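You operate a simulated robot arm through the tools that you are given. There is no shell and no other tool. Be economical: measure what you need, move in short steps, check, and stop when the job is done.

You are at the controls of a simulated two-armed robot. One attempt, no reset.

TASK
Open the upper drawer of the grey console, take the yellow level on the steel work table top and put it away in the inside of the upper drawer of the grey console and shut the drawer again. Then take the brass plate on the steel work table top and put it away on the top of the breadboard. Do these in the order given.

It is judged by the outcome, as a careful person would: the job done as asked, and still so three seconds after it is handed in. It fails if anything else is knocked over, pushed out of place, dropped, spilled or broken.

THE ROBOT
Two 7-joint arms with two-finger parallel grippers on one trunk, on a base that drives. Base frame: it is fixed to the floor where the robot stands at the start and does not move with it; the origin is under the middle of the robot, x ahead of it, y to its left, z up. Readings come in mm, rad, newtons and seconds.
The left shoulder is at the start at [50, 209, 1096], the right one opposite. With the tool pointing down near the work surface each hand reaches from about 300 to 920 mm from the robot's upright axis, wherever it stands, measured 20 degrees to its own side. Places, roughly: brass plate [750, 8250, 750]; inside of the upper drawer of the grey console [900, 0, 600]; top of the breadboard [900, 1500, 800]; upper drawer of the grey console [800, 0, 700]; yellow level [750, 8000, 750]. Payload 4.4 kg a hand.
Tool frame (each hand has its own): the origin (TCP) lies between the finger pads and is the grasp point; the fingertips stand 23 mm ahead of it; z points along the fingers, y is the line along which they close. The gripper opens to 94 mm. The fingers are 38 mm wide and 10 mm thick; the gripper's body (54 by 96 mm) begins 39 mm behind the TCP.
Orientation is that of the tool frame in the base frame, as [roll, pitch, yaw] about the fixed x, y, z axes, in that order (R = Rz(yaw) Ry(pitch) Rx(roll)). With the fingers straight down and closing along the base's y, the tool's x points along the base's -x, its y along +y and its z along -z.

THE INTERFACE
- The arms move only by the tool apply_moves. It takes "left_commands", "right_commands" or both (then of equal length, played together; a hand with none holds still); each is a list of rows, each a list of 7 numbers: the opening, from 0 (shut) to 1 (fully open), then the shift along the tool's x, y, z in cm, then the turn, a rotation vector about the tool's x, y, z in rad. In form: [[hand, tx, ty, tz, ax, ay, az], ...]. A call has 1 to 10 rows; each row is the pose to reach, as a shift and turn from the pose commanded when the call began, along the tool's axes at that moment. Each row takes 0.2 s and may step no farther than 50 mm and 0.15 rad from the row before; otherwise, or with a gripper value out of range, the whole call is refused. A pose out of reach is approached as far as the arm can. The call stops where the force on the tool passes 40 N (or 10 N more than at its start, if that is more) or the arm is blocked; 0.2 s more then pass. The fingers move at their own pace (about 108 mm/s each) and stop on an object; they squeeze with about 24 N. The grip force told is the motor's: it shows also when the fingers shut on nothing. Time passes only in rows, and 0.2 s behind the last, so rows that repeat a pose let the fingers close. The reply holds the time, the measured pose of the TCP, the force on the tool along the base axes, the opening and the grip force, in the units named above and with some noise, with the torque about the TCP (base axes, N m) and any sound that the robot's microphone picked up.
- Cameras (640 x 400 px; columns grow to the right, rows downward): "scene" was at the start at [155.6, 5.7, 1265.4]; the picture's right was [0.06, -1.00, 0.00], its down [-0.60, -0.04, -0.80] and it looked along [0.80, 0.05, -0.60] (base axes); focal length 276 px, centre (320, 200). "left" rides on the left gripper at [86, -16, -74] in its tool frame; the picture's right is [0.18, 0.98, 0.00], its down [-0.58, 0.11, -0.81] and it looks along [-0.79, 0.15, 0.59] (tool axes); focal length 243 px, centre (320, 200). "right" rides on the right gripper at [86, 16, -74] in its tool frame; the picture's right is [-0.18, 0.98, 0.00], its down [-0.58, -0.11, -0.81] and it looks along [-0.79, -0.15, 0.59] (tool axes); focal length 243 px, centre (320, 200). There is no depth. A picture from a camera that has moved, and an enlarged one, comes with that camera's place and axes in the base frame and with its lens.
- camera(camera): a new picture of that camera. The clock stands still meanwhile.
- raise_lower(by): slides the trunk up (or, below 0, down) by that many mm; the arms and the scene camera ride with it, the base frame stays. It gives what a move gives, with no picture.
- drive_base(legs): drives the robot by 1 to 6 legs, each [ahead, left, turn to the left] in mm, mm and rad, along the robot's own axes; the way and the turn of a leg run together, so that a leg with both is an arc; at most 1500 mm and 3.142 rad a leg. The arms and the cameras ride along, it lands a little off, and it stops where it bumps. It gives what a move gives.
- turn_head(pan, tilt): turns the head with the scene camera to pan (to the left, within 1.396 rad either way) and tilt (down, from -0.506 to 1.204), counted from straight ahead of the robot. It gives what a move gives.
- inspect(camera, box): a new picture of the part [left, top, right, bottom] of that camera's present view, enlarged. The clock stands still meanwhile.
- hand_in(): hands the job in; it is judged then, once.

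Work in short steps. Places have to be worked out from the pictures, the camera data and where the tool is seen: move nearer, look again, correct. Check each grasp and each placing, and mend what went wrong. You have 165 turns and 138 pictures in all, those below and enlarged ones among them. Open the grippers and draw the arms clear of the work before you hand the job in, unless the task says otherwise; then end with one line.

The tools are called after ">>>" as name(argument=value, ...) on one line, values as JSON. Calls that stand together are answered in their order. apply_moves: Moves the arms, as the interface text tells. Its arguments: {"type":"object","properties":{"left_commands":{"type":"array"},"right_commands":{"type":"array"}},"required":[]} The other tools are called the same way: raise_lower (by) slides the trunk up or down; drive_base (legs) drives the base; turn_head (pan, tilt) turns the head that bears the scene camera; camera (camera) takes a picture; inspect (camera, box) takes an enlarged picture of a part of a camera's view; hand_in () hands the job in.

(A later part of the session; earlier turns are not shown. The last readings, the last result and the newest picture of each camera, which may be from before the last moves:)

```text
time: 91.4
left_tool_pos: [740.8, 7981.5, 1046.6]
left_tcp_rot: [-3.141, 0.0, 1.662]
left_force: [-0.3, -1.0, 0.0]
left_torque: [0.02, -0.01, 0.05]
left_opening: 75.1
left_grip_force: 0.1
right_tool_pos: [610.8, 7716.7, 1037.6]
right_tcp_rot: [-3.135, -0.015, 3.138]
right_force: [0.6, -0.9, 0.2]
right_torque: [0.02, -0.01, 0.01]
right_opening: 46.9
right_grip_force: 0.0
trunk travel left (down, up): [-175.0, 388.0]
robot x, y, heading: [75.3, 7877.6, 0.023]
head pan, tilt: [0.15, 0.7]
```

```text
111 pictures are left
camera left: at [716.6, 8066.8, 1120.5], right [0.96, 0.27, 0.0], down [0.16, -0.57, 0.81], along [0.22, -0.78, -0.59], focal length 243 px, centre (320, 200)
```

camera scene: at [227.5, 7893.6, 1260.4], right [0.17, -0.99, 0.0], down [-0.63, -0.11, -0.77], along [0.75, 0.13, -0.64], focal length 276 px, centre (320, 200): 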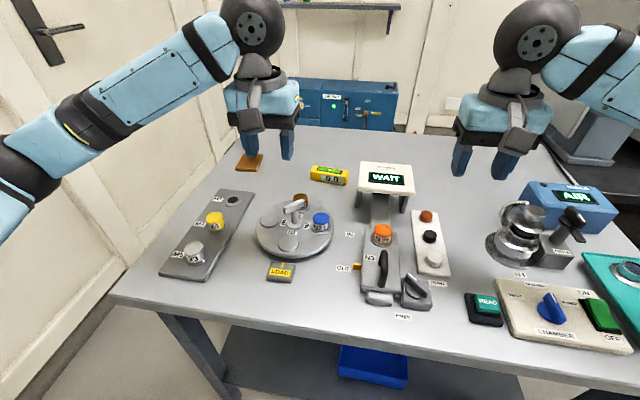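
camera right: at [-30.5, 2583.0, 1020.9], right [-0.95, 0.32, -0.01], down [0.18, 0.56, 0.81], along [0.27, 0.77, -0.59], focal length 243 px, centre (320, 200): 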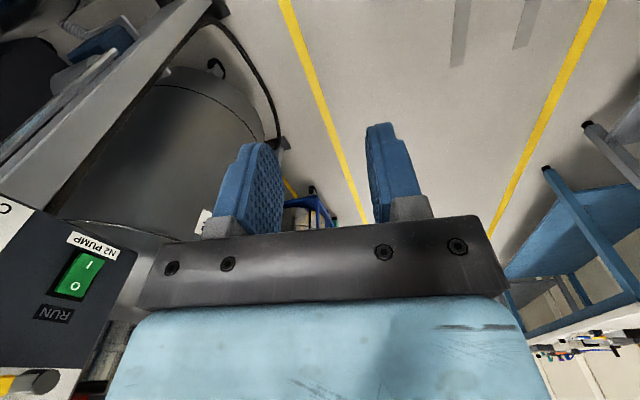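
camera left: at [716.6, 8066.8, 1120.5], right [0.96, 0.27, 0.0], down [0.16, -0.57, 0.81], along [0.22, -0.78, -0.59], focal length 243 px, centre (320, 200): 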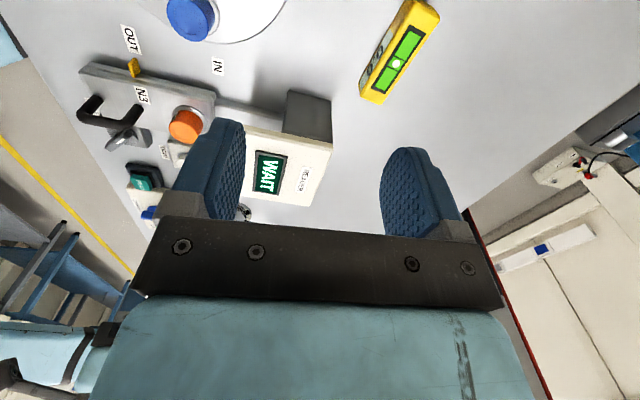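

Triangulated: level top centre ≈ (838, 7970, 830), long axis yawed slightly. Move above it at z≈930 with aligned yaw.

>>> apply_moves(left_commands=[[0.9, -0.5, 2.4, 1.5, 0, 0, 0.06], [0.9, -1, 4.8, 3, 0, 0, 0.12], [0.9, -1.5, 7.2, 5, 0, 0, 0.18], [0.9, -2, 9.6, 7, 0, 0, 0.227], [0.9, -2, 9.6, 9.5, 0, 0, 0.227], [0.9, -2, 9.6, 11.5, 0, 0, 0.227], [0.9, -2, 9.6, 11.5, 0, 0, 0.227]])

>>> camera(camera="left")

>>> inspect(camera="scene", box=[230, 80, 450, 220])

```text
time: 93.0
left_tool_pos: [836.4, 7973.1, 931.0]
left_tcp_rot: [3.14, 0.0, 1.436]
left_force: [-0.5, -1.0, -1.0]
left_torque: [0.01, 0.01, -0.02]
left_opening: 84.6
left_grip_force: 0.1
right_tool_pos: [611.7, 7717.1, 1038.5]
right_tcp_rot: [-3.135, -0.013, 3.141]
right_force: [0.5, 0.2, -0.4]
right_torque: [0.0, -0.01, -0.04]
right_opening: 46.9
right_grip_force: 0.0
trunk travel left (down, up): [-175.0, 388.0]
robot x, y, heading: [78.0, 7878.0, 0.027]
head pan, tilt: [0.15, 0.7]
```

```text
110 pictures are left
camera left: at [831.1, 8060.9, 1005.0], right [1.0, 0.05, 0.0], down [0.03, -0.59, 0.81], along [0.04, -0.81, -0.59], focal length 243 px, centre (320, 200)
```

left: 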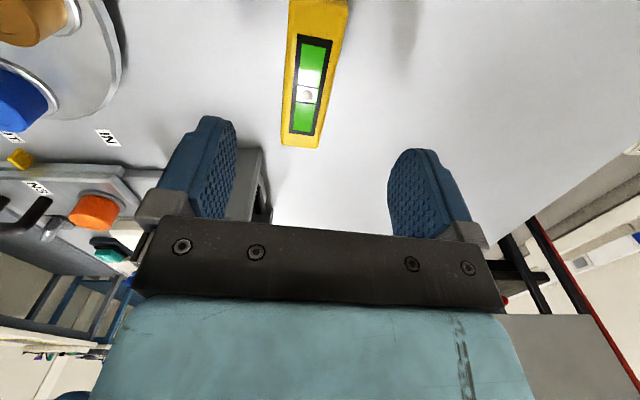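

```text
2.86 times, centred on (340, 150) of scene
camera zoom: at [227.4, 7893.7, 1260.4], right [0.17, -0.99, 0.0], down [-0.63, -0.11, -0.77], along [0.75, 0.13, -0.64], focal length 788 px, centre (263, 343)
```

zoom: 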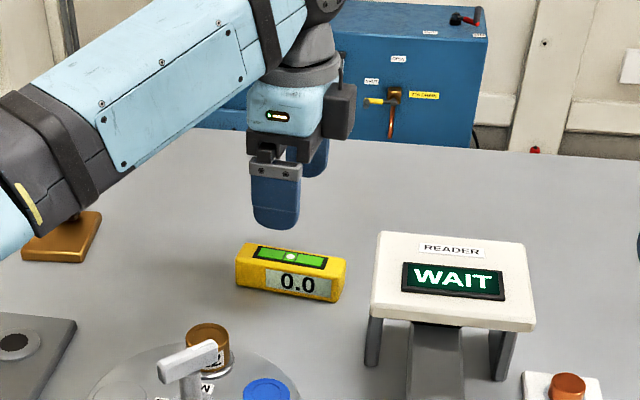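

Refined level centre ≈ (827, 7957), yaw ~1.40. Shift and come down to z≈880, re-check.

>>> apply_moves(left_commands=[[0.9, -0.8, -0.4, 1, 0, 0, 0.02], [0.9, -1.6, -0.73, 2.5, 0, 0, 0.036], [0.9, -1.6, -0.73, 4, 0, 0, 0.036], [0.9, -1.6, -0.73, 5, 0, 0, 0.036], [0.9, -1.6, -0.73, 5, 0, 0, 0.036]])

>>> camera(camera="left")

>>> inspect(camera="scene", box=[250, 110, 410, 212])

```text
time: 94.2
left_tool_pos: [826.4, 7957.6, 879.0]
left_tcp_rot: [3.14, 0.001, 1.399]
left_force: [0.4, 0.2, -1.1]
left_torque: [0.01, 0.02, 0.0]
left_opening: 84.4
left_grip_force: 0.0
right_tool_pos: [611.6, 7717.6, 1037.7]
right_tcp_rot: [-3.134, -0.012, 3.14]
right_force: [-0.7, 0.2, -0.3]
right_torque: [-0.02, 0.03, -0.03]
right_opening: 47.0
right_grip_force: 0.0
trunk travel left (down, up): [-175.0, 388.0]
robot x, y, heading: [77.7, 7875.1, 0.023]
head pan, tilt: [0.15, 0.7]
```

```text
108 pictures are left
camera left: at [825.5, 8045.8, 954.4], right [1.0, 0.01, 0.0], down [0.01, -0.59, 0.81], along [0.01, -0.81, -0.59], focal length 243 px, centre (320, 200)
```

left: 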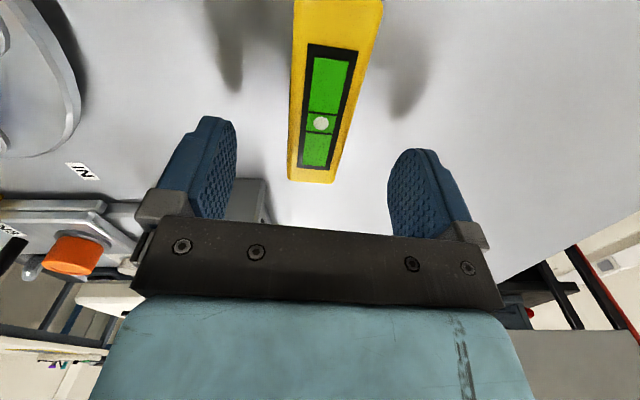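

```text
3.92 times, centred on (330, 161) of scene
camera zoom: at [227.5, 7893.6, 1260.3], right [0.17, -0.99, 0.0], down [-0.63, -0.11, -0.77], along [0.75, 0.13, -0.64], focal length 1081 px, centre (281, 353)
```

zoom: 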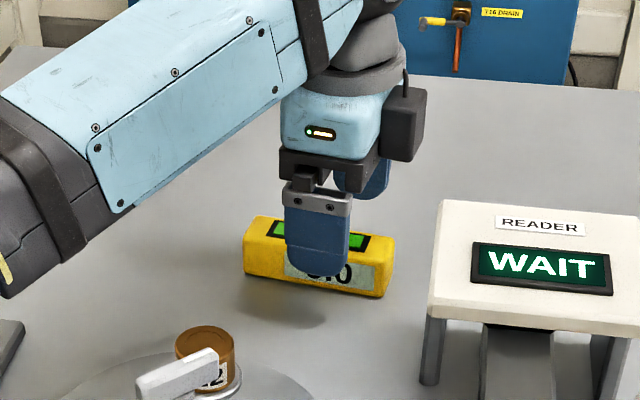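

Re-triangulating gives table top z≈815, level top ≈852, centre (828, 7970). Shift 11 mm, descend to z≈843 and close.

>>> apply_moves(left_commands=[[0.9, 1.1, 0, 0, 0, 0, -0.03], [0.9, 1.1, 0, 1.2, 0, 0, -0.03], [0.9, 1.1, 0, 2.4, 0, 0, -0.03], [0.9, 1.1, 0, 3.6, 0, 0, -0.03], [0.9, 1.1, 0, 3.6, 0, 0, -0.03]])

>>> camera(camera="left")

>>> inspect(camera="scene", box=[250, 110, 410, 212])

```text
time: 95.4
left_tool_pos: [832.0, 7967.7, 844.8]
left_tcp_rot: [3.141, 0.001, 1.429]
left_force: [-0.4, -0.8, -0.6]
left_torque: [0.02, 0.01, -0.02]
left_opening: 84.7
left_grip_force: 0.0
right_tool_pos: [610.0, 7716.7, 1036.9]
right_tcp_rot: [-3.133, -0.012, 3.141]
right_force: [-0.1, 0.4, 0.5]
right_torque: [0.01, -0.04, -0.03]
right_opening: 46.7
right_grip_force: 0.0
trunk travel left (down, up): [-175.0, 388.0]
robot x, y, heading: [75.3, 7875.8, 0.024]
head pan, tilt: [0.15, 0.7]
```

```text
106 pictures are left
camera left: at [827.6, 8055.5, 919.2], right [1.0, 0.04, 0.0], down [0.03, -0.59, 0.81], along [0.04, -0.81, -0.59], focal length 243 px, centre (320, 200)
```

left: 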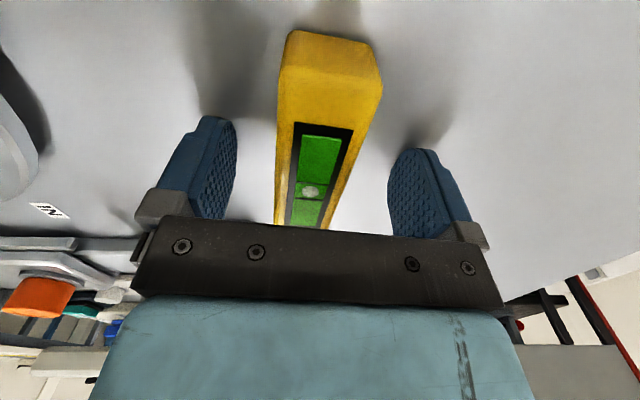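

```text
3.92 times, centred on (330, 161) of scene
camera zoom: at [227.4, 7893.6, 1260.4], right [0.17, -0.99, 0.0], down [-0.63, -0.11, -0.77], along [0.75, 0.13, -0.64], focal length 1081 px, centre (281, 353)
```

zoom: 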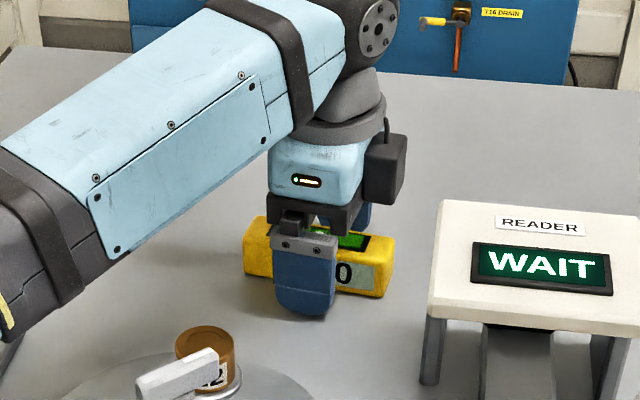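

Aligned around the bubble centre. Nudge -4 mm in tool y and close.

>>> apply_moves(left_commands=[[0.9, 0.2, -0.4, 0.2, 0, 0, 0], [0.3, 0.2, -0.4, 0.2, 0, 0, 0], [0, 0.2, -0.4, 0.2, 0, 0, 0], [0, 0.2, -0.4, 0.2, 0, 0, 0], [0, 0.2, -0.4, 0.2, 0, 0, 0]])

```text
time: 96.6
left_tool_pos: [828.2, 7969.3, 845.5]
left_tcp_rot: [3.138, -0.002, 1.43]
left_force: [2.8, -0.3, 4.4]
left_torque: [-0.02, 0.05, -0.02]
left_opening: 31.6
left_grip_force: 23.7
right_tool_pos: [609.2, 7717.5, 1039.3]
right_tcp_rot: [-3.136, -0.012, 3.139]
right_force: [-0.1, 0.1, 0.7]
right_torque: [0.0, -0.05, 0.03]
right_opening: 47.0
right_grip_force: 0.2
trunk travel left (down, up): [-175.0, 388.0]
robot x, y, heading: [75.6, 7878.3, 0.018]
head pan, tilt: [0.15, 0.7]
```

Gripped at 31.6 mm wide. Lift 180 mm.

>>> apply_moves(left_commands=[[0, 0, 0, -1, 0, 0, 0], [0, 0, 0, -3, 0, 0, 0], [0, 0, 0, -6, 0, 0, 0], [0, 0, 0, -10, 0, 0, 0], [0, 0, 0, -14, 0, 0, 0], [0, 0, 0, -18, 0, 0, 0], [0, 0, 0, -18, 0, 0, 0]])

>>> camera(camera="scene")

>>> camera(camera="left")

```text
time: 98.2
left_tool_pos: [824.3, 7967.7, 1025.7]
left_tcp_rot: [-3.141, 0.001, 1.43]
left_force: [0.9, 0.2, -1.4]
left_torque: [-0.04, 0.01, 0.0]
left_opening: 31.8
left_grip_force: 24.0
right_tool_pos: [611.0, 7718.4, 1037.5]
right_tcp_rot: [-3.134, -0.013, 3.139]
right_force: [-0.1, 0.2, 0.3]
right_torque: [-0.04, -0.01, -0.01]
right_opening: 46.9
right_grip_force: 0.1
trunk travel left (down, up): [-175.0, 388.0]
robot x, y, heading: [79.7, 7877.6, 0.023]
head pan, tilt: [0.15, 0.7]
```

```text
104 pictures are left
camera scene: at [228.2, 7893.8, 1260.2], right [0.17, -0.99, 0.0], down [-0.64, -0.11, -0.76], along [0.75, 0.13, -0.64], focal length 276 px, centre (320, 200)
```

scene: 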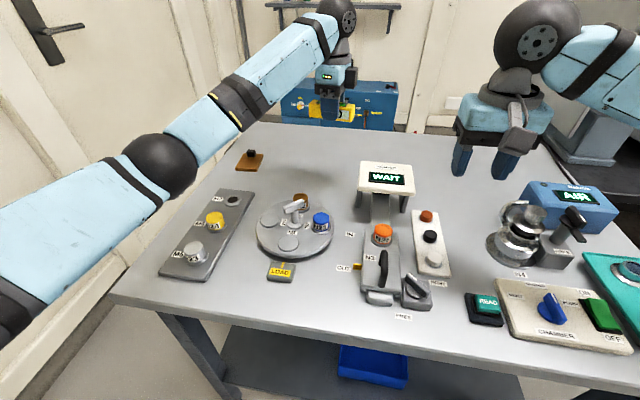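

```text
103 pictures are left
camera left: at [819.0, 8056.1, 1098.6], right [1.0, 0.04, 0.0], down [0.03, -0.59, 0.81], along [0.04, -0.81, -0.59], focal length 243 px, centre (320, 200)
```

left: 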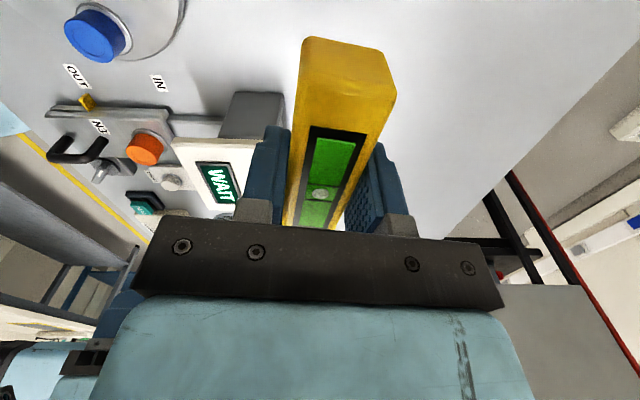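

Level held securely. Take a zoom of the brass plate for later, then back away from the table.

>>> inspect(camera="scene", box=[200, 130, 310, 200])

>>> drive_base(legs=[[-440, 0, 0]])

>>> apply_moves(right_commands=[[0.5, -4, 0, 0.5, 0, 0, 0], [0.5, -8, 0, 1, 0, 0, 0], [0.5, -12, 0, 1.5, 0, 0, 0], [0.5, -16, 0, 2, 0, 0, 0], [0.5, -20, 0, 2.5, 0, 0, 0], [0.5, -24, 0, 3, 0, 0, 0], [0.5, -27, 0, 3, 0, 0, 0]])

>>> turn_head(pan=-1.2, tilt=0.4)

>>> camera(camera="scene")

```text
5.71 times, centred on (255, 165) of scene
camera zoom: at [228.2, 7893.8, 1260.2], right [0.17, -0.99, 0.0], down [-0.64, -0.11, -0.76], along [0.75, 0.13, -0.64], focal length 1576 px, centre (691, 400)
```

zoom: 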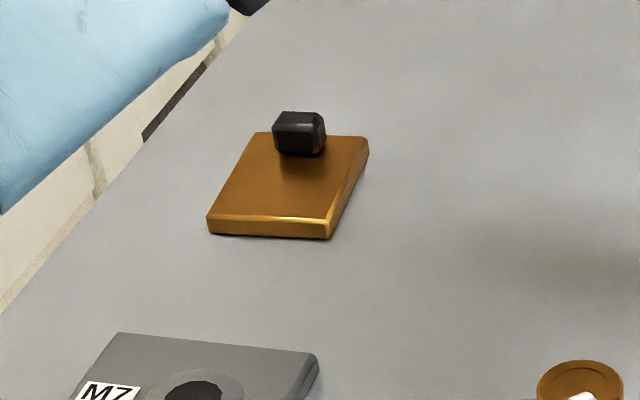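

```text
time: 100.8
left_tool_pos: [389.4, 7956.7, 1025.1]
left_tcp_rot: [3.139, 0.0, 1.428]
left_force: [-1.0, -0.8, -1.8]
left_torque: [0.02, -0.01, -0.03]
left_opening: 31.7
left_grip_force: 24.2
right_tool_pos: [176.1, 7706.2, 1038.3]
right_tcp_rot: [-3.134, -0.013, 3.138]
right_force: [0.2, 0.5, 0.0]
right_torque: [-0.01, -0.02, 0.01]
right_opening: 47.3
right_grip_force: 0.1
trunk travel left (down, up): [-175.0, 388.0]
robot x, y, heading: [-358.3, 7868.6, 0.019]
head pan, tilt: [0.15, 0.7]
```

```text
time: 102.4
left_tool_pos: [389.1, 7957.6, 1023.9]
left_tcp_rot: [3.141, 0.002, 1.428]
left_force: [0.4, 0.4, -1.3]
left_torque: [-0.01, 0.0, 0.04]
left_opening: 31.7
left_grip_force: 23.8
right_tool_pos: [449.0, 7708.3, 1005.1]
right_tcp_rot: [-3.135, -0.015, 3.138]
right_force: [0.0, 0.8, 0.3]
right_torque: [0.02, -0.03, 0.02]
right_opening: 46.8
right_grip_force: 0.0
trunk travel left (down, up): [-175.0, 388.0]
robot x, y, heading: [-357.4, 7869.8, 0.016]
head pan, tilt: [0.15, 0.7]
```

```text
time: 103.9
left_tool_pos: [389.3, 7957.3, 1024.9]
left_tcp_rot: [3.141, 0.0, 1.429]
left_force: [0.1, -0.1, -2.1]
left_torque: [0.01, 0.01, 0.04]
left_opening: 31.6
left_grip_force: 23.6
right_tool_pos: [448.5, 7707.0, 1004.7]
right_tcp_rot: [-3.134, -0.014, 3.14]
right_force: [-0.6, -0.3, -0.3]
right_torque: [-0.01, 0.02, -0.01]
right_opening: 47.1
right_grip_force: 0.1
trunk travel left (down, up): [-175.0, 388.0]
robot x, y, heading: [-361.9, 7868.2, 0.023]
head pan, tilt: [-1.201, 0.4]
```

```text
101 pictures are left
camera scene: at [-254.9, 7784.3, 1287.2], right [-0.93, -0.38, 0.0], down [-0.15, 0.36, -0.92], along [0.35, -0.85, -0.39], focal length 276 px, centre (320, 200)
```

scene: 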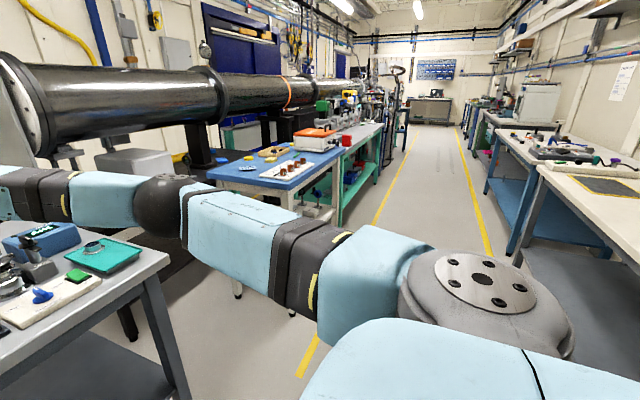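

Aisle clear. Turn right in place slightly further left, then look down the aisle.

>>> drive_base(legs=[[-60, 0, 0], [0, 0, -1.59]])

>>> turn_head(pan=0, tilt=0.35)

>>> camera(camera="scene")

```text
time: 108.8
left_tool_pos: [-346.5, 7117.2, 1024.4]
left_tcp_rot: [3.14, -0.001, -0.164]
left_force: [-0.3, -0.5, -2.3]
left_torque: [-0.01, -0.01, -0.02]
left_opening: 31.8
left_grip_force: 23.6
right_tool_pos: [-596.6, 7063.0, 1006.2]
right_tcp_rot: [-3.135, -0.015, 1.546]
right_force: [1.3, -0.2, 0.2]
right_torque: [-0.02, 0.0, -0.02]
right_opening: 47.0
right_grip_force: 0.2
trunk travel left (down, up): [-175.0, 388.0]
robot x, y, heading: [-422.7, 7868.0, -1.571]
head pan, tilt: [-1.201, 0.4]
```

```text
time: 110.2
left_tool_pos: [-346.8, 7116.9, 1024.8]
left_tcp_rot: [-3.141, -0.001, -0.165]
left_force: [0.6, -0.4, -1.4]
left_torque: [-0.03, 0.04, -0.02]
left_opening: 31.7
left_grip_force: 24.2
right_tool_pos: [-596.9, 7064.1, 1005.3]
right_tcp_rot: [-3.133, -0.013, 1.547]
right_force: [0.2, -0.1, 0.3]
right_torque: [0.01, 0.02, 0.0]
right_opening: 47.2
right_grip_force: 0.1
trunk travel left (down, up): [-175.0, 388.0]
robot x, y, heading: [-417.5, 7867.5, -1.576]
head pan, tilt: [0.0, 0.351]
```

```text
100 pictures are left
camera scene: at [-418.5, 7706.8, 1291.7], right [-1.0, 0.0, 0.0], down [0.0, 0.34, -0.94], along [0.0, -0.94, -0.34], focal length 276 px, centre (320, 200)
```

scene: 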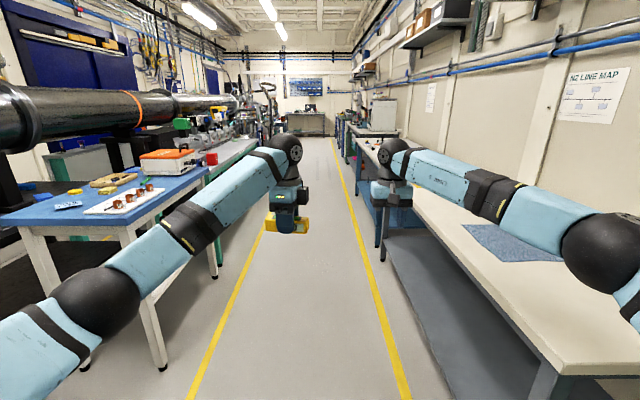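

Drive down the aisle in checked legs.

>>> drive_base(legs=[[0, 70, 0], [1300, 0, 0], [1300, 0, 0]])

```text
time: 123.4
left_tool_pos: [-293.4, 4580.6, 1024.7]
left_tcp_rot: [-3.141, 0.0, -0.169]
left_force: [-0.2, -0.4, -1.1]
left_torque: [-0.02, 0.0, 0.0]
left_opening: 31.7
left_grip_force: 23.7
right_tool_pos: [-546.3, 4528.0, 1004.7]
right_tcp_rot: [-3.133, -0.013, 1.54]
right_force: [-0.1, 0.2, -0.3]
right_torque: [0.0, 0.01, -0.04]
right_opening: 47.0
right_grip_force: 0.1
trunk travel left (down, up): [-175.0, 388.0]
robot x, y, heading: [-362.9, 5330.4, -1.578]
head pan, tilt: [0.0, 0.351]
```

On track; continue.

>>> drive_base(legs=[[1300, 15, 0.005], [1300, 0, 0], [1300, 0, 0]])

>>> camera(camera="scene")

```text
time: 142.4
left_tool_pos: [-148.4, 656.5, 1024.8]
left_tcp_rot: [3.141, 0.001, -0.13]
left_force: [-0.3, 0.0, -1.6]
left_torque: [0.02, 0.05, -0.01]
left_opening: 31.5
left_grip_force: 23.7
right_tool_pos: [-397.6, 592.6, 1005.7]
right_tcp_rot: [-3.135, -0.015, 1.581]
right_force: [0.1, -0.3, -0.1]
right_torque: [0.01, -0.01, -0.02]
right_opening: 47.0
right_grip_force: 0.1
trunk travel left (down, up): [-175.0, 388.0]
robot x, y, heading: [-244.1, 1400.3, -1.54]
head pan, tilt: [0.0, 0.351]
```

```text
99 pictures are left
camera scene: at [-241.9, 1242.7, 1291.7], right [-1.0, -0.03, 0.0], down [-0.01, 0.34, -0.94], along [0.03, -0.94, -0.34], focal length 276 px, centre (320, 200)
```

scene: 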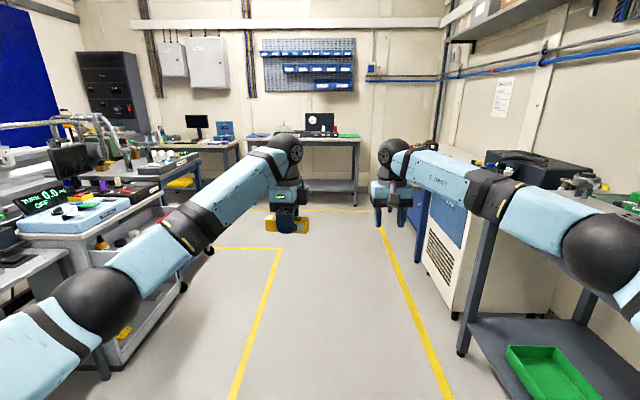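

Shift back from the console side, continue to y≈0, then turn left to face it.

>>> drive_base(legs=[[0, -200, -0.03], [1400, 0, 0]])

>>> drive_base(legs=[[0, 0, 1.57]])

>>> turn_head(pan=0, tilt=0.6)

>>> camera(camera="scene")

```text
time: 151.4
left_tool_pos: [-404.7, -777.6, 1024.9]
left_tcp_rot: [3.141, 0.0, -0.181]
left_force: [-1.3, -0.2, -1.0]
left_torque: [0.03, -0.01, 0.0]
left_opening: 31.9
left_grip_force: 24.2
right_tool_pos: [-656.6, -828.0, 1006.3]
right_tcp_rot: [-3.134, -0.014, 1.526]
right_force: [0.2, 0.0, -0.1]
right_torque: [-0.03, 0.03, 0.04]
right_opening: 47.4
right_grip_force: 0.1
trunk travel left (down, up): [-175.0, 388.0]
robot x, y, heading: [-467.3, -29.7, -1.592]
head pan, tilt: [0.0, 0.351]
```

```text
time: 155.6
left_tool_pos: [287.7, 10.5, 1024.7]
left_tcp_rot: [-3.141, 0.002, 1.359]
left_force: [0.7, 1.0, -1.3]
left_torque: [-0.02, -0.03, -0.01]
left_opening: 31.7
left_grip_force: 24.3
right_tool_pos: [329.8, -242.6, 1005.8]
right_tcp_rot: [-3.135, -0.011, 3.071]
right_force: [-0.4, -0.3, 0.1]
right_torque: [-0.01, 0.01, -0.04]
right_opening: 47.1
right_grip_force: 0.1
trunk travel left (down, up): [-175.0, 388.0]
robot x, y, heading: [-465.5, -27.2, -0.046]
head pan, tilt: [0.0, 0.351]
```

```text
time: 156.4
left_tool_pos: [288.1, 11.6, 1024.5]
left_tcp_rot: [3.14, -0.001, 1.36]
left_force: [-0.1, -0.1, -2.1]
left_torque: [-0.03, 0.0, -0.01]
left_opening: 31.9
left_grip_force: 23.6
right_tool_pos: [329.9, -241.8, 1005.8]
right_tcp_rot: [-3.133, -0.013, 3.071]
right_force: [-0.1, 0.3, -0.2]
right_torque: [-0.04, 0.03, 0.02]
right_opening: 46.9
right_grip_force: 0.1
trunk travel left (down, up): [-175.0, 388.0]
robot x, y, heading: [-464.1, -25.2, -0.048]
head pan, tilt: [0.0, 0.6]
```

```text
98 pictures are left
camera scene: at [-307.6, -34.1, 1269.0], right [-0.05, -1.0, 0.0], down [-0.56, 0.03, -0.83], along [0.82, -0.04, -0.56], focal length 276 px, centre (320, 200)
```

scene: 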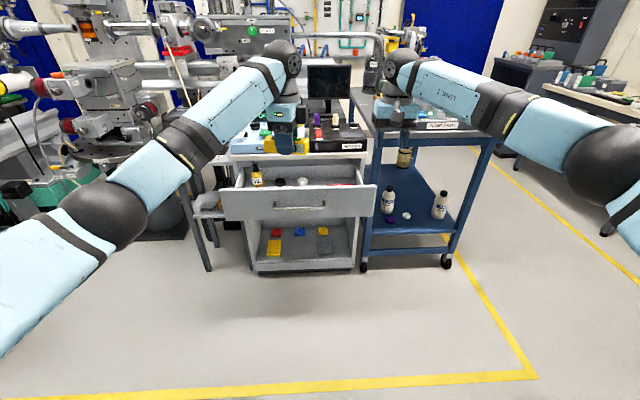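

The drawer is still open with contents in place. Retract the hands a bit, then drive up to the console.

>>> apply_moves(left_commands=[[0, 0, -3, 0, 0, 0, 0], [0, 0, -6, 0, 0, 0, 0], [0, 0, -9, 0, 0, 0, 0], [0, 0, -12, 0, 0, 0, 0], [0, 0, -14, 0, 0, 0, 0], [0, 0, -14, 0, 0, 0, 0]], right_commands=[[0.5, 4, 0, 0, 0, 0, 0], [0.5, 8, 0, 0, 0, 0, 0], [0.5, 12, 0, 0, 0, 0, 0], [0.5, 16, 0, 0, 0, 0, 0], [0.5, 20, 0, 0, 0, 0, 0], [0.5, 25, 0, 0, 0, 0, 0]])

>>> drive_base(legs=[[0, 0, 0.048], [400, -20, 0]])

>>> turn_head(pan=0.05, tilt=0.75)

>>> camera(camera="scene")

>>> camera(camera="left")

```text
time: 157.8
left_tool_pos: [150.7, 40.7, 1026.2]
left_tcp_rot: [3.141, 0.0, 1.36]
left_force: [0.1, 1.2, -1.5]
left_torque: [0.02, -0.01, -0.03]
left_opening: 31.5
left_grip_force: 23.5
right_tool_pos: [80.9, -223.5, 1012.8]
right_tcp_rot: [-3.134, -0.013, 3.071]
right_force: [-0.3, -0.6, 0.4]
right_torque: [0.03, -0.03, -0.02]
right_opening: 47.2
right_grip_force: 0.1
trunk travel left (down, up): [-175.0, 388.0]
robot x, y, heading: [-458.3, -24.4, -0.052]
head pan, tilt: [0.0, 0.6]
```

```text
time: 160.7
left_tool_pos: [538.3, 49.4, 1028.1]
left_tcp_rot: [-3.141, 0.0, 1.408]
left_force: [0.3, -0.2, -1.3]
left_torque: [-0.03, 0.01, 0.01]
left_opening: 31.8
left_grip_force: 24.6
right_tool_pos: [481.5, -218.6, 1012.1]
right_tcp_rot: [-3.135, -0.013, 3.117]
right_force: [0.2, 0.4, -0.2]
right_torque: [-0.01, 0.02, 0.01]
right_opening: 47.1
right_grip_force: 0.0
trunk travel left (down, up): [-175.0, 388.0]
robot x, y, heading: [-74.3, -46.6, -0.005]
head pan, tilt: [0.0, 0.6]
```

```text
time: 161.3
left_tool_pos: [538.7, 49.0, 1026.3]
left_tcp_rot: [-3.141, 0.0, 1.408]
left_force: [0.0, -0.6, -1.2]
left_torque: [-0.03, 0.0, 0.01]
left_opening: 31.9
left_grip_force: 23.4
right_tool_pos: [481.5, -216.6, 1011.8]
right_tcp_rot: [-3.133, -0.015, 3.116]
right_force: [-0.8, 1.5, 0.3]
right_torque: [0.04, -0.01, 0.02]
right_opening: 47.2
right_grip_force: 0.1
trunk travel left (down, up): [-175.0, 388.0]
robot x, y, heading: [-71.0, -45.8, -0.0]
head pan, tilt: [0.051, 0.75]
```

```text
97 pictures are left
camera scene: at [78.4, -43.6, 1256.1], right [0.05, -1.0, 0.0], down [-0.68, -0.03, -0.73], along [0.73, 0.04, -0.68], focal length 276 px, centre (320, 200)
```

scene: 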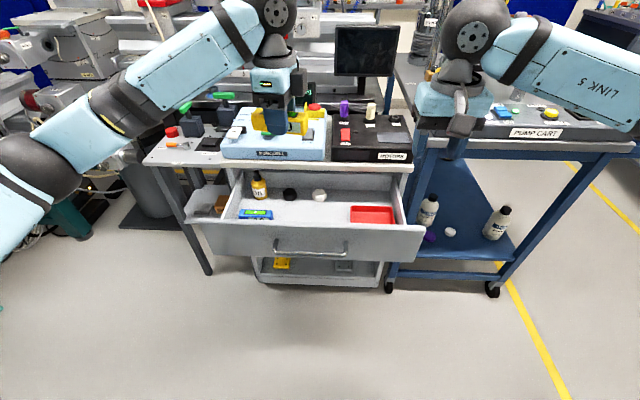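

```text
96 pictures are left
camera left: at [536.1, 136.8, 1100.8], right [1.0, 0.02, 0.0], down [0.01, -0.59, 0.81], along [0.02, -0.81, -0.59], focal length 243 px, centre (320, 200)
```

left: 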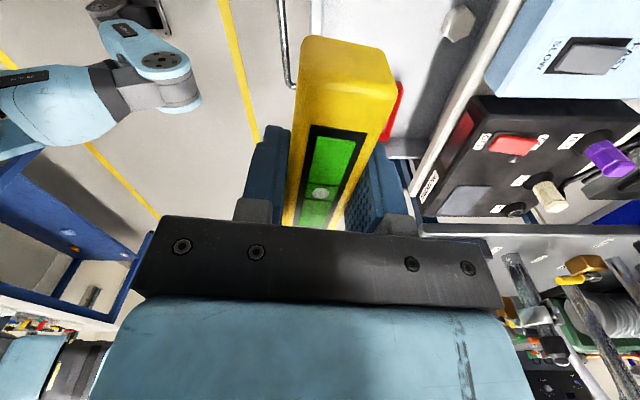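

Zoom on the drawer interior to measure it.

>>> inspect(camera="scene", box=[200, 160, 430, 290])

```text
2.78 times, centred on (315, 225) of scene
camera zoom: at [78.4, -43.6, 1256.1], right [0.05, -1.0, 0.0], down [-0.68, -0.03, -0.73], along [0.73, 0.04, -0.68], focal length 767 px, centre (334, 130)
```

zoom: 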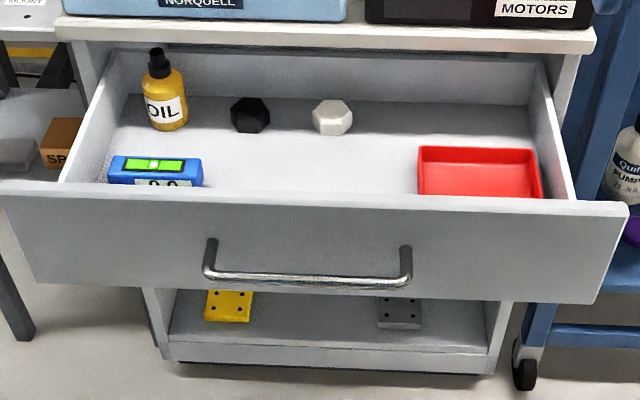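

Drawer: front top edge z≈760 at x≈525, floor z≈640, free area y -100..125, x 540..700. Target the level at (618, 12), aligned with y. Move over it and lower to z≈850.

>>> apply_moves(left_commands=[[0, -0.8, 2.8, 0, 0, 0, -0.05], [0, -1.6, 5.6, 0, 0, 0, -0.11], [0, -2.4, 8.4, 0, 0, 0, -0.162], [0, -2.4, 8.4, 4, 0, 0, -0.162], [0, -2.4, 8.4, 8, 0, 0, -0.162], [0, -2.4, 8.4, 12, 0, 0, -0.162], [0, -2.4, 8.4, 16, 0, 0, -0.162], [0, -2.4, 8.4, 16, 0, 0, -0.162]])

>>> camera(camera="left")

>>> camera(camera="scene")

```text
time: 163.2
left_tool_pos: [616.3, 13.3, 868.4]
left_tcp_rot: [3.14, 0.0, 1.569]
left_force: [-0.4, -0.2, -1.3]
left_torque: [0.02, 0.02, -0.01]
left_opening: 31.8
left_grip_force: 24.0
right_tool_pos: [481.2, -217.8, 1011.6]
right_tcp_rot: [-3.134, -0.015, 3.117]
right_force: [0.2, -0.3, -0.4]
right_torque: [0.02, -0.03, 0.01]
right_opening: 46.9
right_grip_force: 0.1
trunk travel left (down, up): [-175.0, 388.0]
robot x, y, heading: [-73.9, -49.3, -0.006]
head pan, tilt: [0.051, 0.75]
```

```text
94 pictures are left
camera left: at [600.9, 99.8, 942.9], right [0.98, 0.18, 0.0], down [0.11, -0.58, 0.81], along [0.15, -0.79, -0.59], focal length 243 px, centre (320, 200)
```

left: 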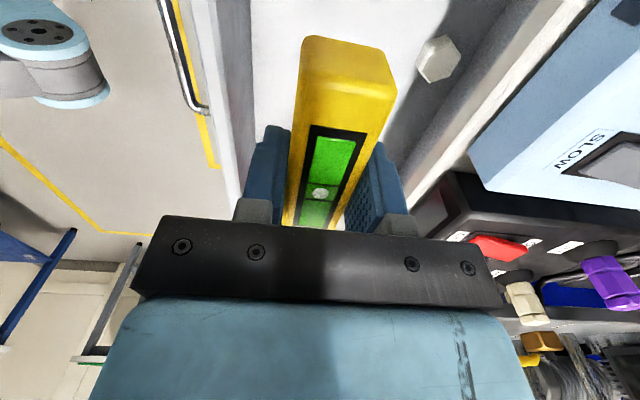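

```text
93 pictures are left
camera scene: at [78.2, -43.6, 1256.1], right [0.05, -1.0, 0.0], down [-0.68, -0.03, -0.73], along [0.73, 0.04, -0.68], focal length 276 px, centre (320, 200)
```

scene: 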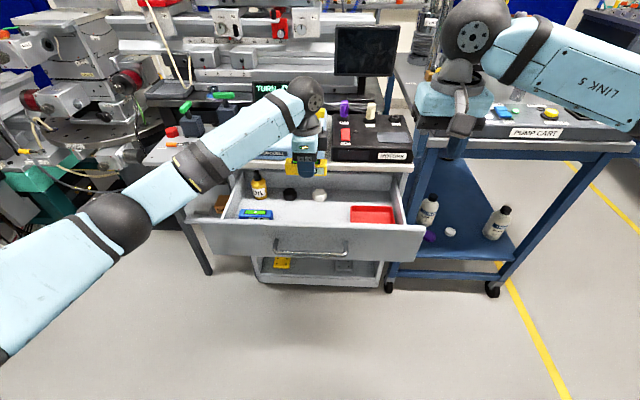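

>>> inspect(camera="left", box=[140, 0, 500, 225])

```text
1.78 times, centred on (320, 112) of left
camera zoom: at [600.9, 99.8, 942.9], right [0.98, 0.18, 0.0], down [0.11, -0.58, 0.81], along [0.15, -0.79, -0.59], focal length 431 px, centre (320, 356)
```

zoom: 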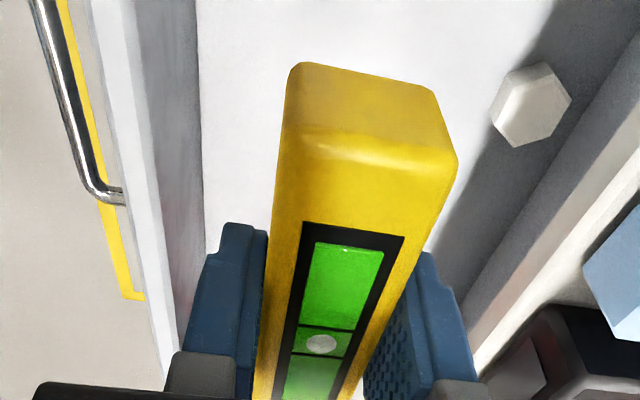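

Inner front wall at x≈548, counter edge at x≈725. Shift to x≈626 and lower to z≈715.

>>> apply_moves(left_commands=[[0, 0, 0.9, 2, 0, 0, 0], [0, 0, 0.9, 5, 0, 0, 0], [0, 0, 0.9, 8, 0, 0, 0], [0, 0, 0.9, 11, 0, 0, 0], [0, 0, 0.9, 13.5, 0, 0, 0], [0, 0, 0.9, 15, 0, 0, 0], [0, 0, 0.9, 15, 0, 0, 0]])

>>> camera(camera="left")

>>> inspect(camera="scene", box=[200, 130, 430, 260])

```text
time: 164.8
left_tool_pos: [628.9, 12.2, 718.2]
left_tcp_rot: [-3.141, 0.0, 1.569]
left_force: [0.3, -0.4, -1.1]
left_torque: [0.0, 0.02, 0.03]
left_opening: 31.7
left_grip_force: 24.5
right_tool_pos: [479.9, -218.5, 1014.0]
right_tcp_rot: [-3.135, -0.014, 3.118]
right_force: [0.5, 0.1, -0.3]
right_torque: [0.02, -0.01, 0.01]
right_opening: 47.0
right_grip_force: 0.1
trunk travel left (down, up): [-175.0, 388.0]
robot x, y, heading: [-72.2, -43.7, 0.0]
head pan, tilt: [0.051, 0.75]
```

```text
91 pictures are left
camera left: at [612.1, 98.2, 792.2], right [0.98, 0.18, 0.0], down [0.11, -0.58, 0.81], along [0.15, -0.79, -0.59], focal length 243 px, centre (320, 200)
```

left: 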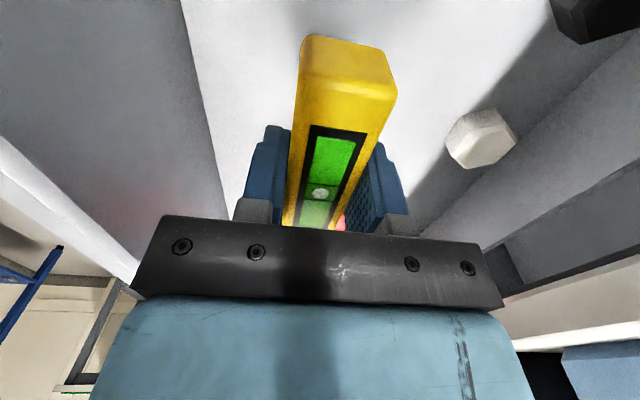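

```text
2.78 times, centred on (315, 195) of scene
camera zoom: at [78.4, -43.6, 1256.1], right [0.05, -1.0, 0.0], down [-0.68, -0.03, -0.73], along [0.73, 0.04, -0.68], focal length 767 px, centre (334, 214)
```

zoom: 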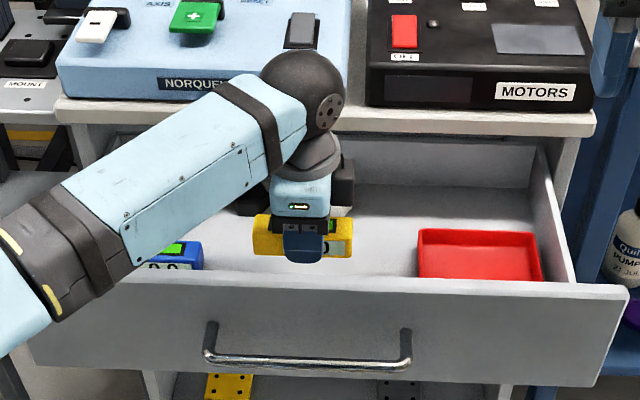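

Good clearances on all sides. Lower gently towards the floor.

>>> apply_moves(left_commands=[[0, 0, 0, 1.5, 0, 0, 0], [0, 0, 0, 3, 0, 0, 0], [0, 0, 0, 4, 0, 0, 0], [0, 0, 0, 4.5, 0, 0, 0], [0, 0, 0, 4.5, 0, 0, 0]])

>>> camera(camera="left")

```text
time: 165.9
left_tool_pos: [626.8, 9.6, 673.0]
left_tcp_rot: [3.141, 0.0, 1.569]
left_force: [0.4, 0.0, -2.3]
left_torque: [-0.01, -0.03, -0.03]
left_opening: 31.5
left_grip_force: 24.2
right_tool_pos: [481.7, -218.4, 1012.8]
right_tcp_rot: [-3.136, -0.014, 3.117]
right_force: [0.6, 0.1, 0.8]
right_torque: [0.01, 0.0, -0.02]
right_opening: 46.9
right_grip_force: 0.1
trunk travel left (down, up): [-175.0, 388.0]
robot x, y, heading: [-71.2, -50.9, -0.005]
head pan, tilt: [0.051, 0.75]
```

```text
89 pictures are left
camera left: at [610.5, 96.8, 746.2], right [0.98, 0.18, 0.0], down [0.11, -0.58, 0.81], along [0.15, -0.79, -0.59], focal length 243 px, centre (320, 200)
```

left: 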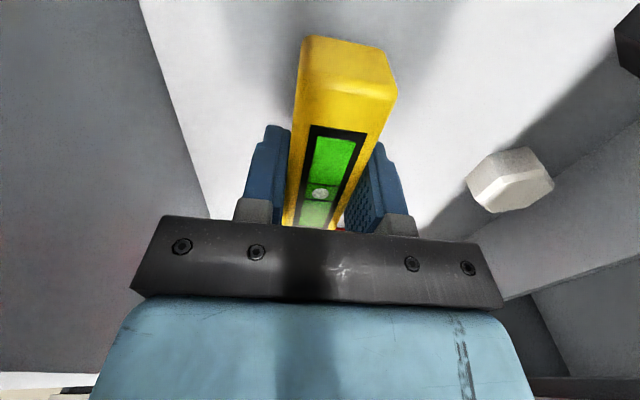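

No contact yet. Continue down in small steps.

>>> apply_moves(left_commands=[[0, 0, 0, 0.4, 0, 0, 0], [0, 0, 0, 0.8, 0, 0, 0], [0, 0, 0, 1.0, 0, 0, 0]])

```text
time: 166.8
left_tool_pos: [625.9, 9.7, 660.1]
left_tcp_rot: [-3.141, 0.0, 1.569]
left_force: [0.5, 0.0, -1.5]
left_torque: [0.0, 0.01, -0.04]
left_opening: 31.9
left_grip_force: 24.0
right_tool_pos: [481.4, -217.4, 1012.2]
right_tcp_rot: [-3.133, -0.015, 3.116]
right_force: [-0.7, -0.4, -0.1]
right_torque: [0.01, 0.02, -0.03]
right_opening: 47.0
right_grip_force: 0.1
trunk travel left (down, up): [-175.0, 388.0]
robot x, y, heading: [-75.4, -50.7, 0.002]
head pan, tilt: [0.051, 0.75]
```

>>> apply_moves(left_commands=[[0, 0, 0, 0.3, 0, 0, 0], [0, 0, 0, 0.6, 0, 0, 0], [0, 0, 0, 0.8, 0, 0, 0]])

>>> inspect(camera="left", box=[140, 0, 500, 225])

```text
time: 167.6
left_tool_pos: [626.4, 11.3, 653.0]
left_tcp_rot: [-3.14, -0.002, 1.568]
left_force: [0.3, 0.3, -1.6]
left_torque: [0.04, 0.03, -0.02]
left_opening: 31.8
left_grip_force: 23.2
right_tool_pos: [480.8, -217.7, 1011.9]
right_tcp_rot: [-3.135, -0.014, 3.117]
right_force: [-0.2, 0.0, -0.5]
right_torque: [-0.01, 0.04, 0.01]
right_opening: 46.9
right_grip_force: 0.1
trunk travel left (down, up): [-175.0, 388.0]
robot x, y, heading: [-74.3, -49.2, -0.0]
head pan, tilt: [0.051, 0.75]
```

```text
1.78 times, centred on (320, 112) of left
camera zoom: at [610.1, 97.3, 727.0], right [0.98, 0.18, 0.0], down [0.11, -0.58, 0.81], along [0.15, -0.79, -0.59], focal length 431 px, centre (320, 356)
```

zoom: 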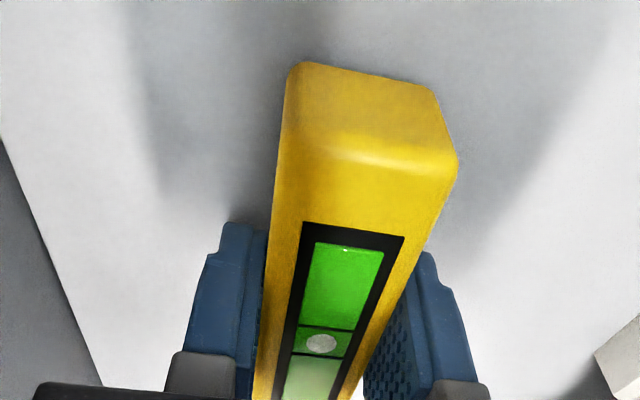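

>>> apply_moves(left_commands=[[0, 0, 0, 0.3, 0, 0, 0], [0, 0, 0, 0.6, 0, 0, 0], [0, 0, 0, 0.6, 0, 0, 0]])

```text
time: 168.3
left_tool_pos: [626.2, 10.8, 647.8]
left_tcp_rot: [3.138, 0.0, 1.567]
left_force: [1.3, 0.4, 8.0]
left_torque: [0.53, 0.09, -0.06]
left_opening: 31.9
left_grip_force: 23.9
right_tool_pos: [480.5, -218.0, 1011.9]
right_tcp_rot: [-3.135, -0.012, 3.118]
right_force: [-0.4, 0.6, -0.3]
right_torque: [-0.02, 0.01, -0.01]
right_opening: 47.0
right_grip_force: 0.0
trunk travel left (down, up): [-175.0, 388.0]
robot x, y, heading: [-74.4, -46.7, -0.002]
head pan, tilt: [0.051, 0.75]
```

Contact at 8 N. Release by opening a little, then lift straight up.

>>> apply_moves(left_commands=[[0.55, 0, 0, 0, 0, 0, 0], [0.6, 0, 0, 0, 0, 0, 0], [0.6, 0, 0, -1.5, 0, 0, 0], [0.6, 0, 0, -4, 0, 0, 0], [0.6, 0, 0, -8, 0, 0, 0], [0.6, 0, 0, -12, 0, 0, 0], [0.6, 0, 0, -16, 0, 0, 0], [0.6, 0, 0, -20, 0, 0, 0], [0.6, 0, 0, -24, 0, 0, 0], [0.6, 0, 0, -27, 0, 0, 0]])

>>> camera(camera="left")

>>> inspect(camera="scene", box=[200, 130, 430, 260])

```text
time: 170.6
left_tool_pos: [628.3, 12.6, 915.8]
left_tcp_rot: [3.141, 0.001, 1.571]
left_force: [-1.0, 0.5, -0.3]
left_torque: [0.02, 0.01, 0.03]
left_opening: 56.5
left_grip_force: 0.1
right_tool_pos: [481.0, -218.5, 1012.6]
right_tcp_rot: [-3.135, -0.012, 3.117]
right_force: [-0.8, -0.2, 0.6]
right_torque: [0.0, 0.0, 0.0]
right_opening: 46.9
right_grip_force: 0.0
trunk travel left (down, up): [-175.0, 388.0]
robot x, y, heading: [-72.4, -48.0, 0.0]
head pan, tilt: [0.051, 0.75]
```

```text
87 pictures are left
camera left: at [611.2, 98.4, 991.3], right [0.98, 0.18, 0.0], down [0.11, -0.58, 0.81], along [0.15, -0.79, -0.59], focal length 243 px, centre (320, 200)
```

left: 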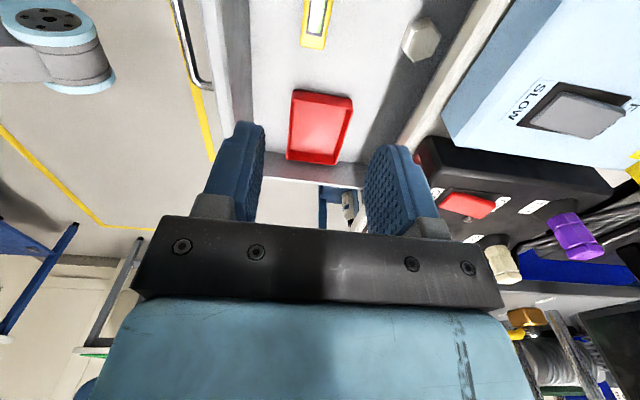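

```text
2.78 times, centred on (315, 195) of scene
camera zoom: at [78.0, -43.5, 1256.1], right [0.05, -1.0, 0.0], down [-0.68, -0.03, -0.73], along [0.73, 0.04, -0.68], focal length 767 px, centre (334, 214)
```

zoom: 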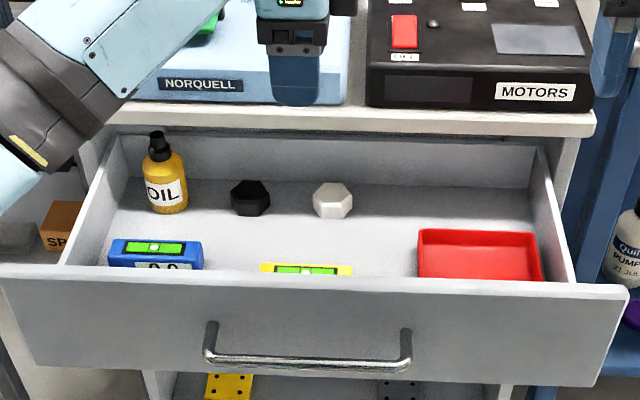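

The level sits in the drawer. Retract the left hand, and turn the right hand to the handle-grasp orientation (hand currently at (481,-218,1012)).

>>> apply_moves(left_commands=[[0.6, 2, -3, -1, 0, 0, 0], [0.6, 4, -6, -2, 0, 0, 0], [0.6, 6, -9, -3, 0, 0, 0], [0.6, 8, -12, -4, 0, 0, 0], [0.6, 10, -14, -5, 0, 0, 0], [0.6, 12, -16, -6, 0, 0, 0], [0.6, 14, -18, -7, 0, 0, 0], [0.6, 16, -20, -8, 0, 0, 0], [0.6, 18, -22, -9, 0, 0, 0], [0.6, 20, -24, -9, 0, 0, 0]], right_commands=[[0.45, 0.5, 1, 0, -0.0628, -0.0628, 0.1086], [0.45, 1, 2, 0, -0.1256, -0.1256, 0.2172], [0.45, 1.5, 3, 0, -0.1884, -0.1884, 0.3258], [0.45, 2, 4, 0, -0.2512, -0.2512, 0.4344], [0.45, 2.5, 5, 0, -0.314, -0.314, 0.543], [0.45, 3, 6, 0, -0.3768, -0.3768, 0.6516], [0.45, 3.5, 7, 0, -0.4396, -0.4396, 0.7602], [0.45, 4, 8, 0, -0.5024, -0.5024, 0.8688], [0.45, 5, 9, 0, -0.5652, -0.5652, 0.9774], [0.45, 6, 10, 0, -0.628, -0.628, 1.086]])

>>> apply_moves(right_commands=[[0.45, 0, 0, 0, -0.0628, -0.0628, 0.1086], [0.45, 0, 0, 0, -0.1256, -0.1256, 0.2172], [0.45, 0, 0, 0, -0.1884, -0.1884, 0.3258], [0.45, 0, 0, 0, -0.1884, -0.1884, 0.3258]])

>>> camera(camera="scene")

```text
time: 172.8
left_tool_pos: [387.5, 212.2, 1009.4]
left_tcp_rot: [-3.141, 0.003, 1.568]
left_force: [-0.3, 0.9, -0.7]
left_torque: [-0.02, 0.02, 0.03]
left_opening: 56.3
left_grip_force: 0.0
right_tool_pos: [422.1, -117.2, 1013.1]
right_tcp_rot: [2.323, 0.155, 1.891]
right_force: [-0.2, -0.1, -0.6]
right_torque: [0.0, -0.02, 0.01]
right_opening: 42.2
right_grip_force: 0.0
trunk travel left (down, up): [-175.0, 388.0]
robot x, y, heading: [-72.5, -49.7, -0.004]
head pan, tilt: [0.051, 0.75]
```

```text
time: 173.8
left_tool_pos: [386.5, 210.9, 1007.4]
left_tcp_rot: [-3.141, 0.0, 1.569]
left_force: [-0.3, 0.9, 0.2]
left_torque: [-0.03, 0.0, -0.03]
left_opening: 56.4
left_grip_force: 0.0
right_tool_pos: [423.5, -117.4, 1013.2]
right_tcp_rot: [2.105, 0.007, 1.546]
right_force: [0.4, 0.1, 0.2]
right_torque: [0.02, -0.02, 0.0]
right_opening: 42.4
right_grip_force: 0.1
trunk travel left (down, up): [-175.0, 388.0]
robot x, y, heading: [-72.8, -47.6, -0.004]
head pan, tilt: [0.051, 0.75]
```

```text
85 pictures are left
camera scene: at [78.3, -43.8, 1256.1], right [0.05, -1.0, 0.0], down [-0.68, -0.03, -0.73], along [0.73, 0.04, -0.68], focal length 276 px, centre (320, 200)
```

scene: 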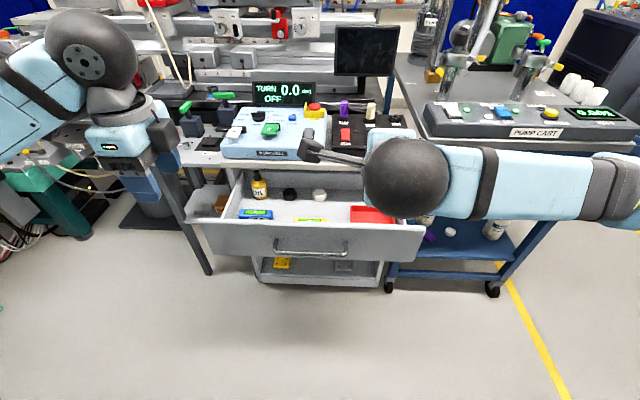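

Move the right hand down to the pre-grasp in front of the handle.

>>> apply_moves(right_commands=[[0.45, 1.5, -3.5, 1, 0, 0, 0], [0.45, 3, -7, 2, 0, 0, 0], [0.45, 4.5, -10.5, 4, 0, 0, 0], [0.45, 6, -14, 6, 0, 0, 0], [0.45, 8, -17.5, 8.5, 0, 0, 0], [0.45, 10, -21, 11, 0, 0, 0], [0.45, 11.7, -24.4, 13.4, 0, 0, 0], [0.45, 11.7, -24.4, 13.4, 0, 0, 0]])

>>> camera(camera="right")

```text
time: 175.6
left_tool_pos: [388.2, 211.3, 1007.0]
left_tcp_rot: [3.141, 0.001, 1.571]
left_force: [0.3, 0.3, 0.3]
left_torque: [-0.01, -0.02, 0.03]
left_opening: 56.4
left_grip_force: 0.1
right_tool_pos: [417.4, -4.2, 734.2]
right_tcp_rot: [2.105, 0.006, 1.549]
right_force: [-0.3, -1.2, 0.9]
right_torque: [-0.04, 0.0, 0.03]
right_opening: 42.3
right_grip_force: 0.1
trunk travel left (down, up): [-175.0, 388.0]
robot x, y, heading: [-74.5, -51.5, -0.006]
head pan, tilt: [0.051, 0.75]
```

```text
84 pictures are left
camera right: at [362.9, 84.2, 786.0], right [0.5, -0.19, 0.85], down [-0.76, -0.56, 0.32], along [0.41, -0.81, -0.42], focal length 243 px, centre (320, 200)
```

right: 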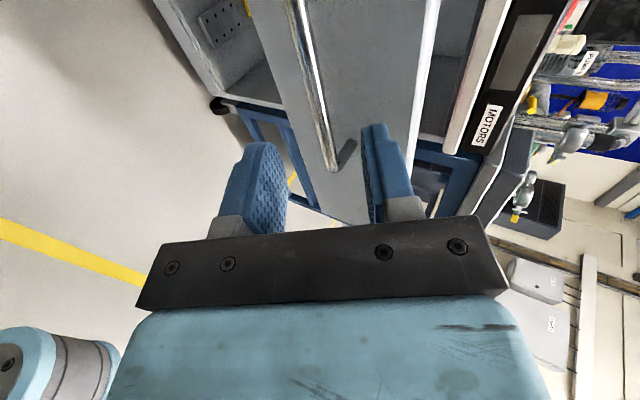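

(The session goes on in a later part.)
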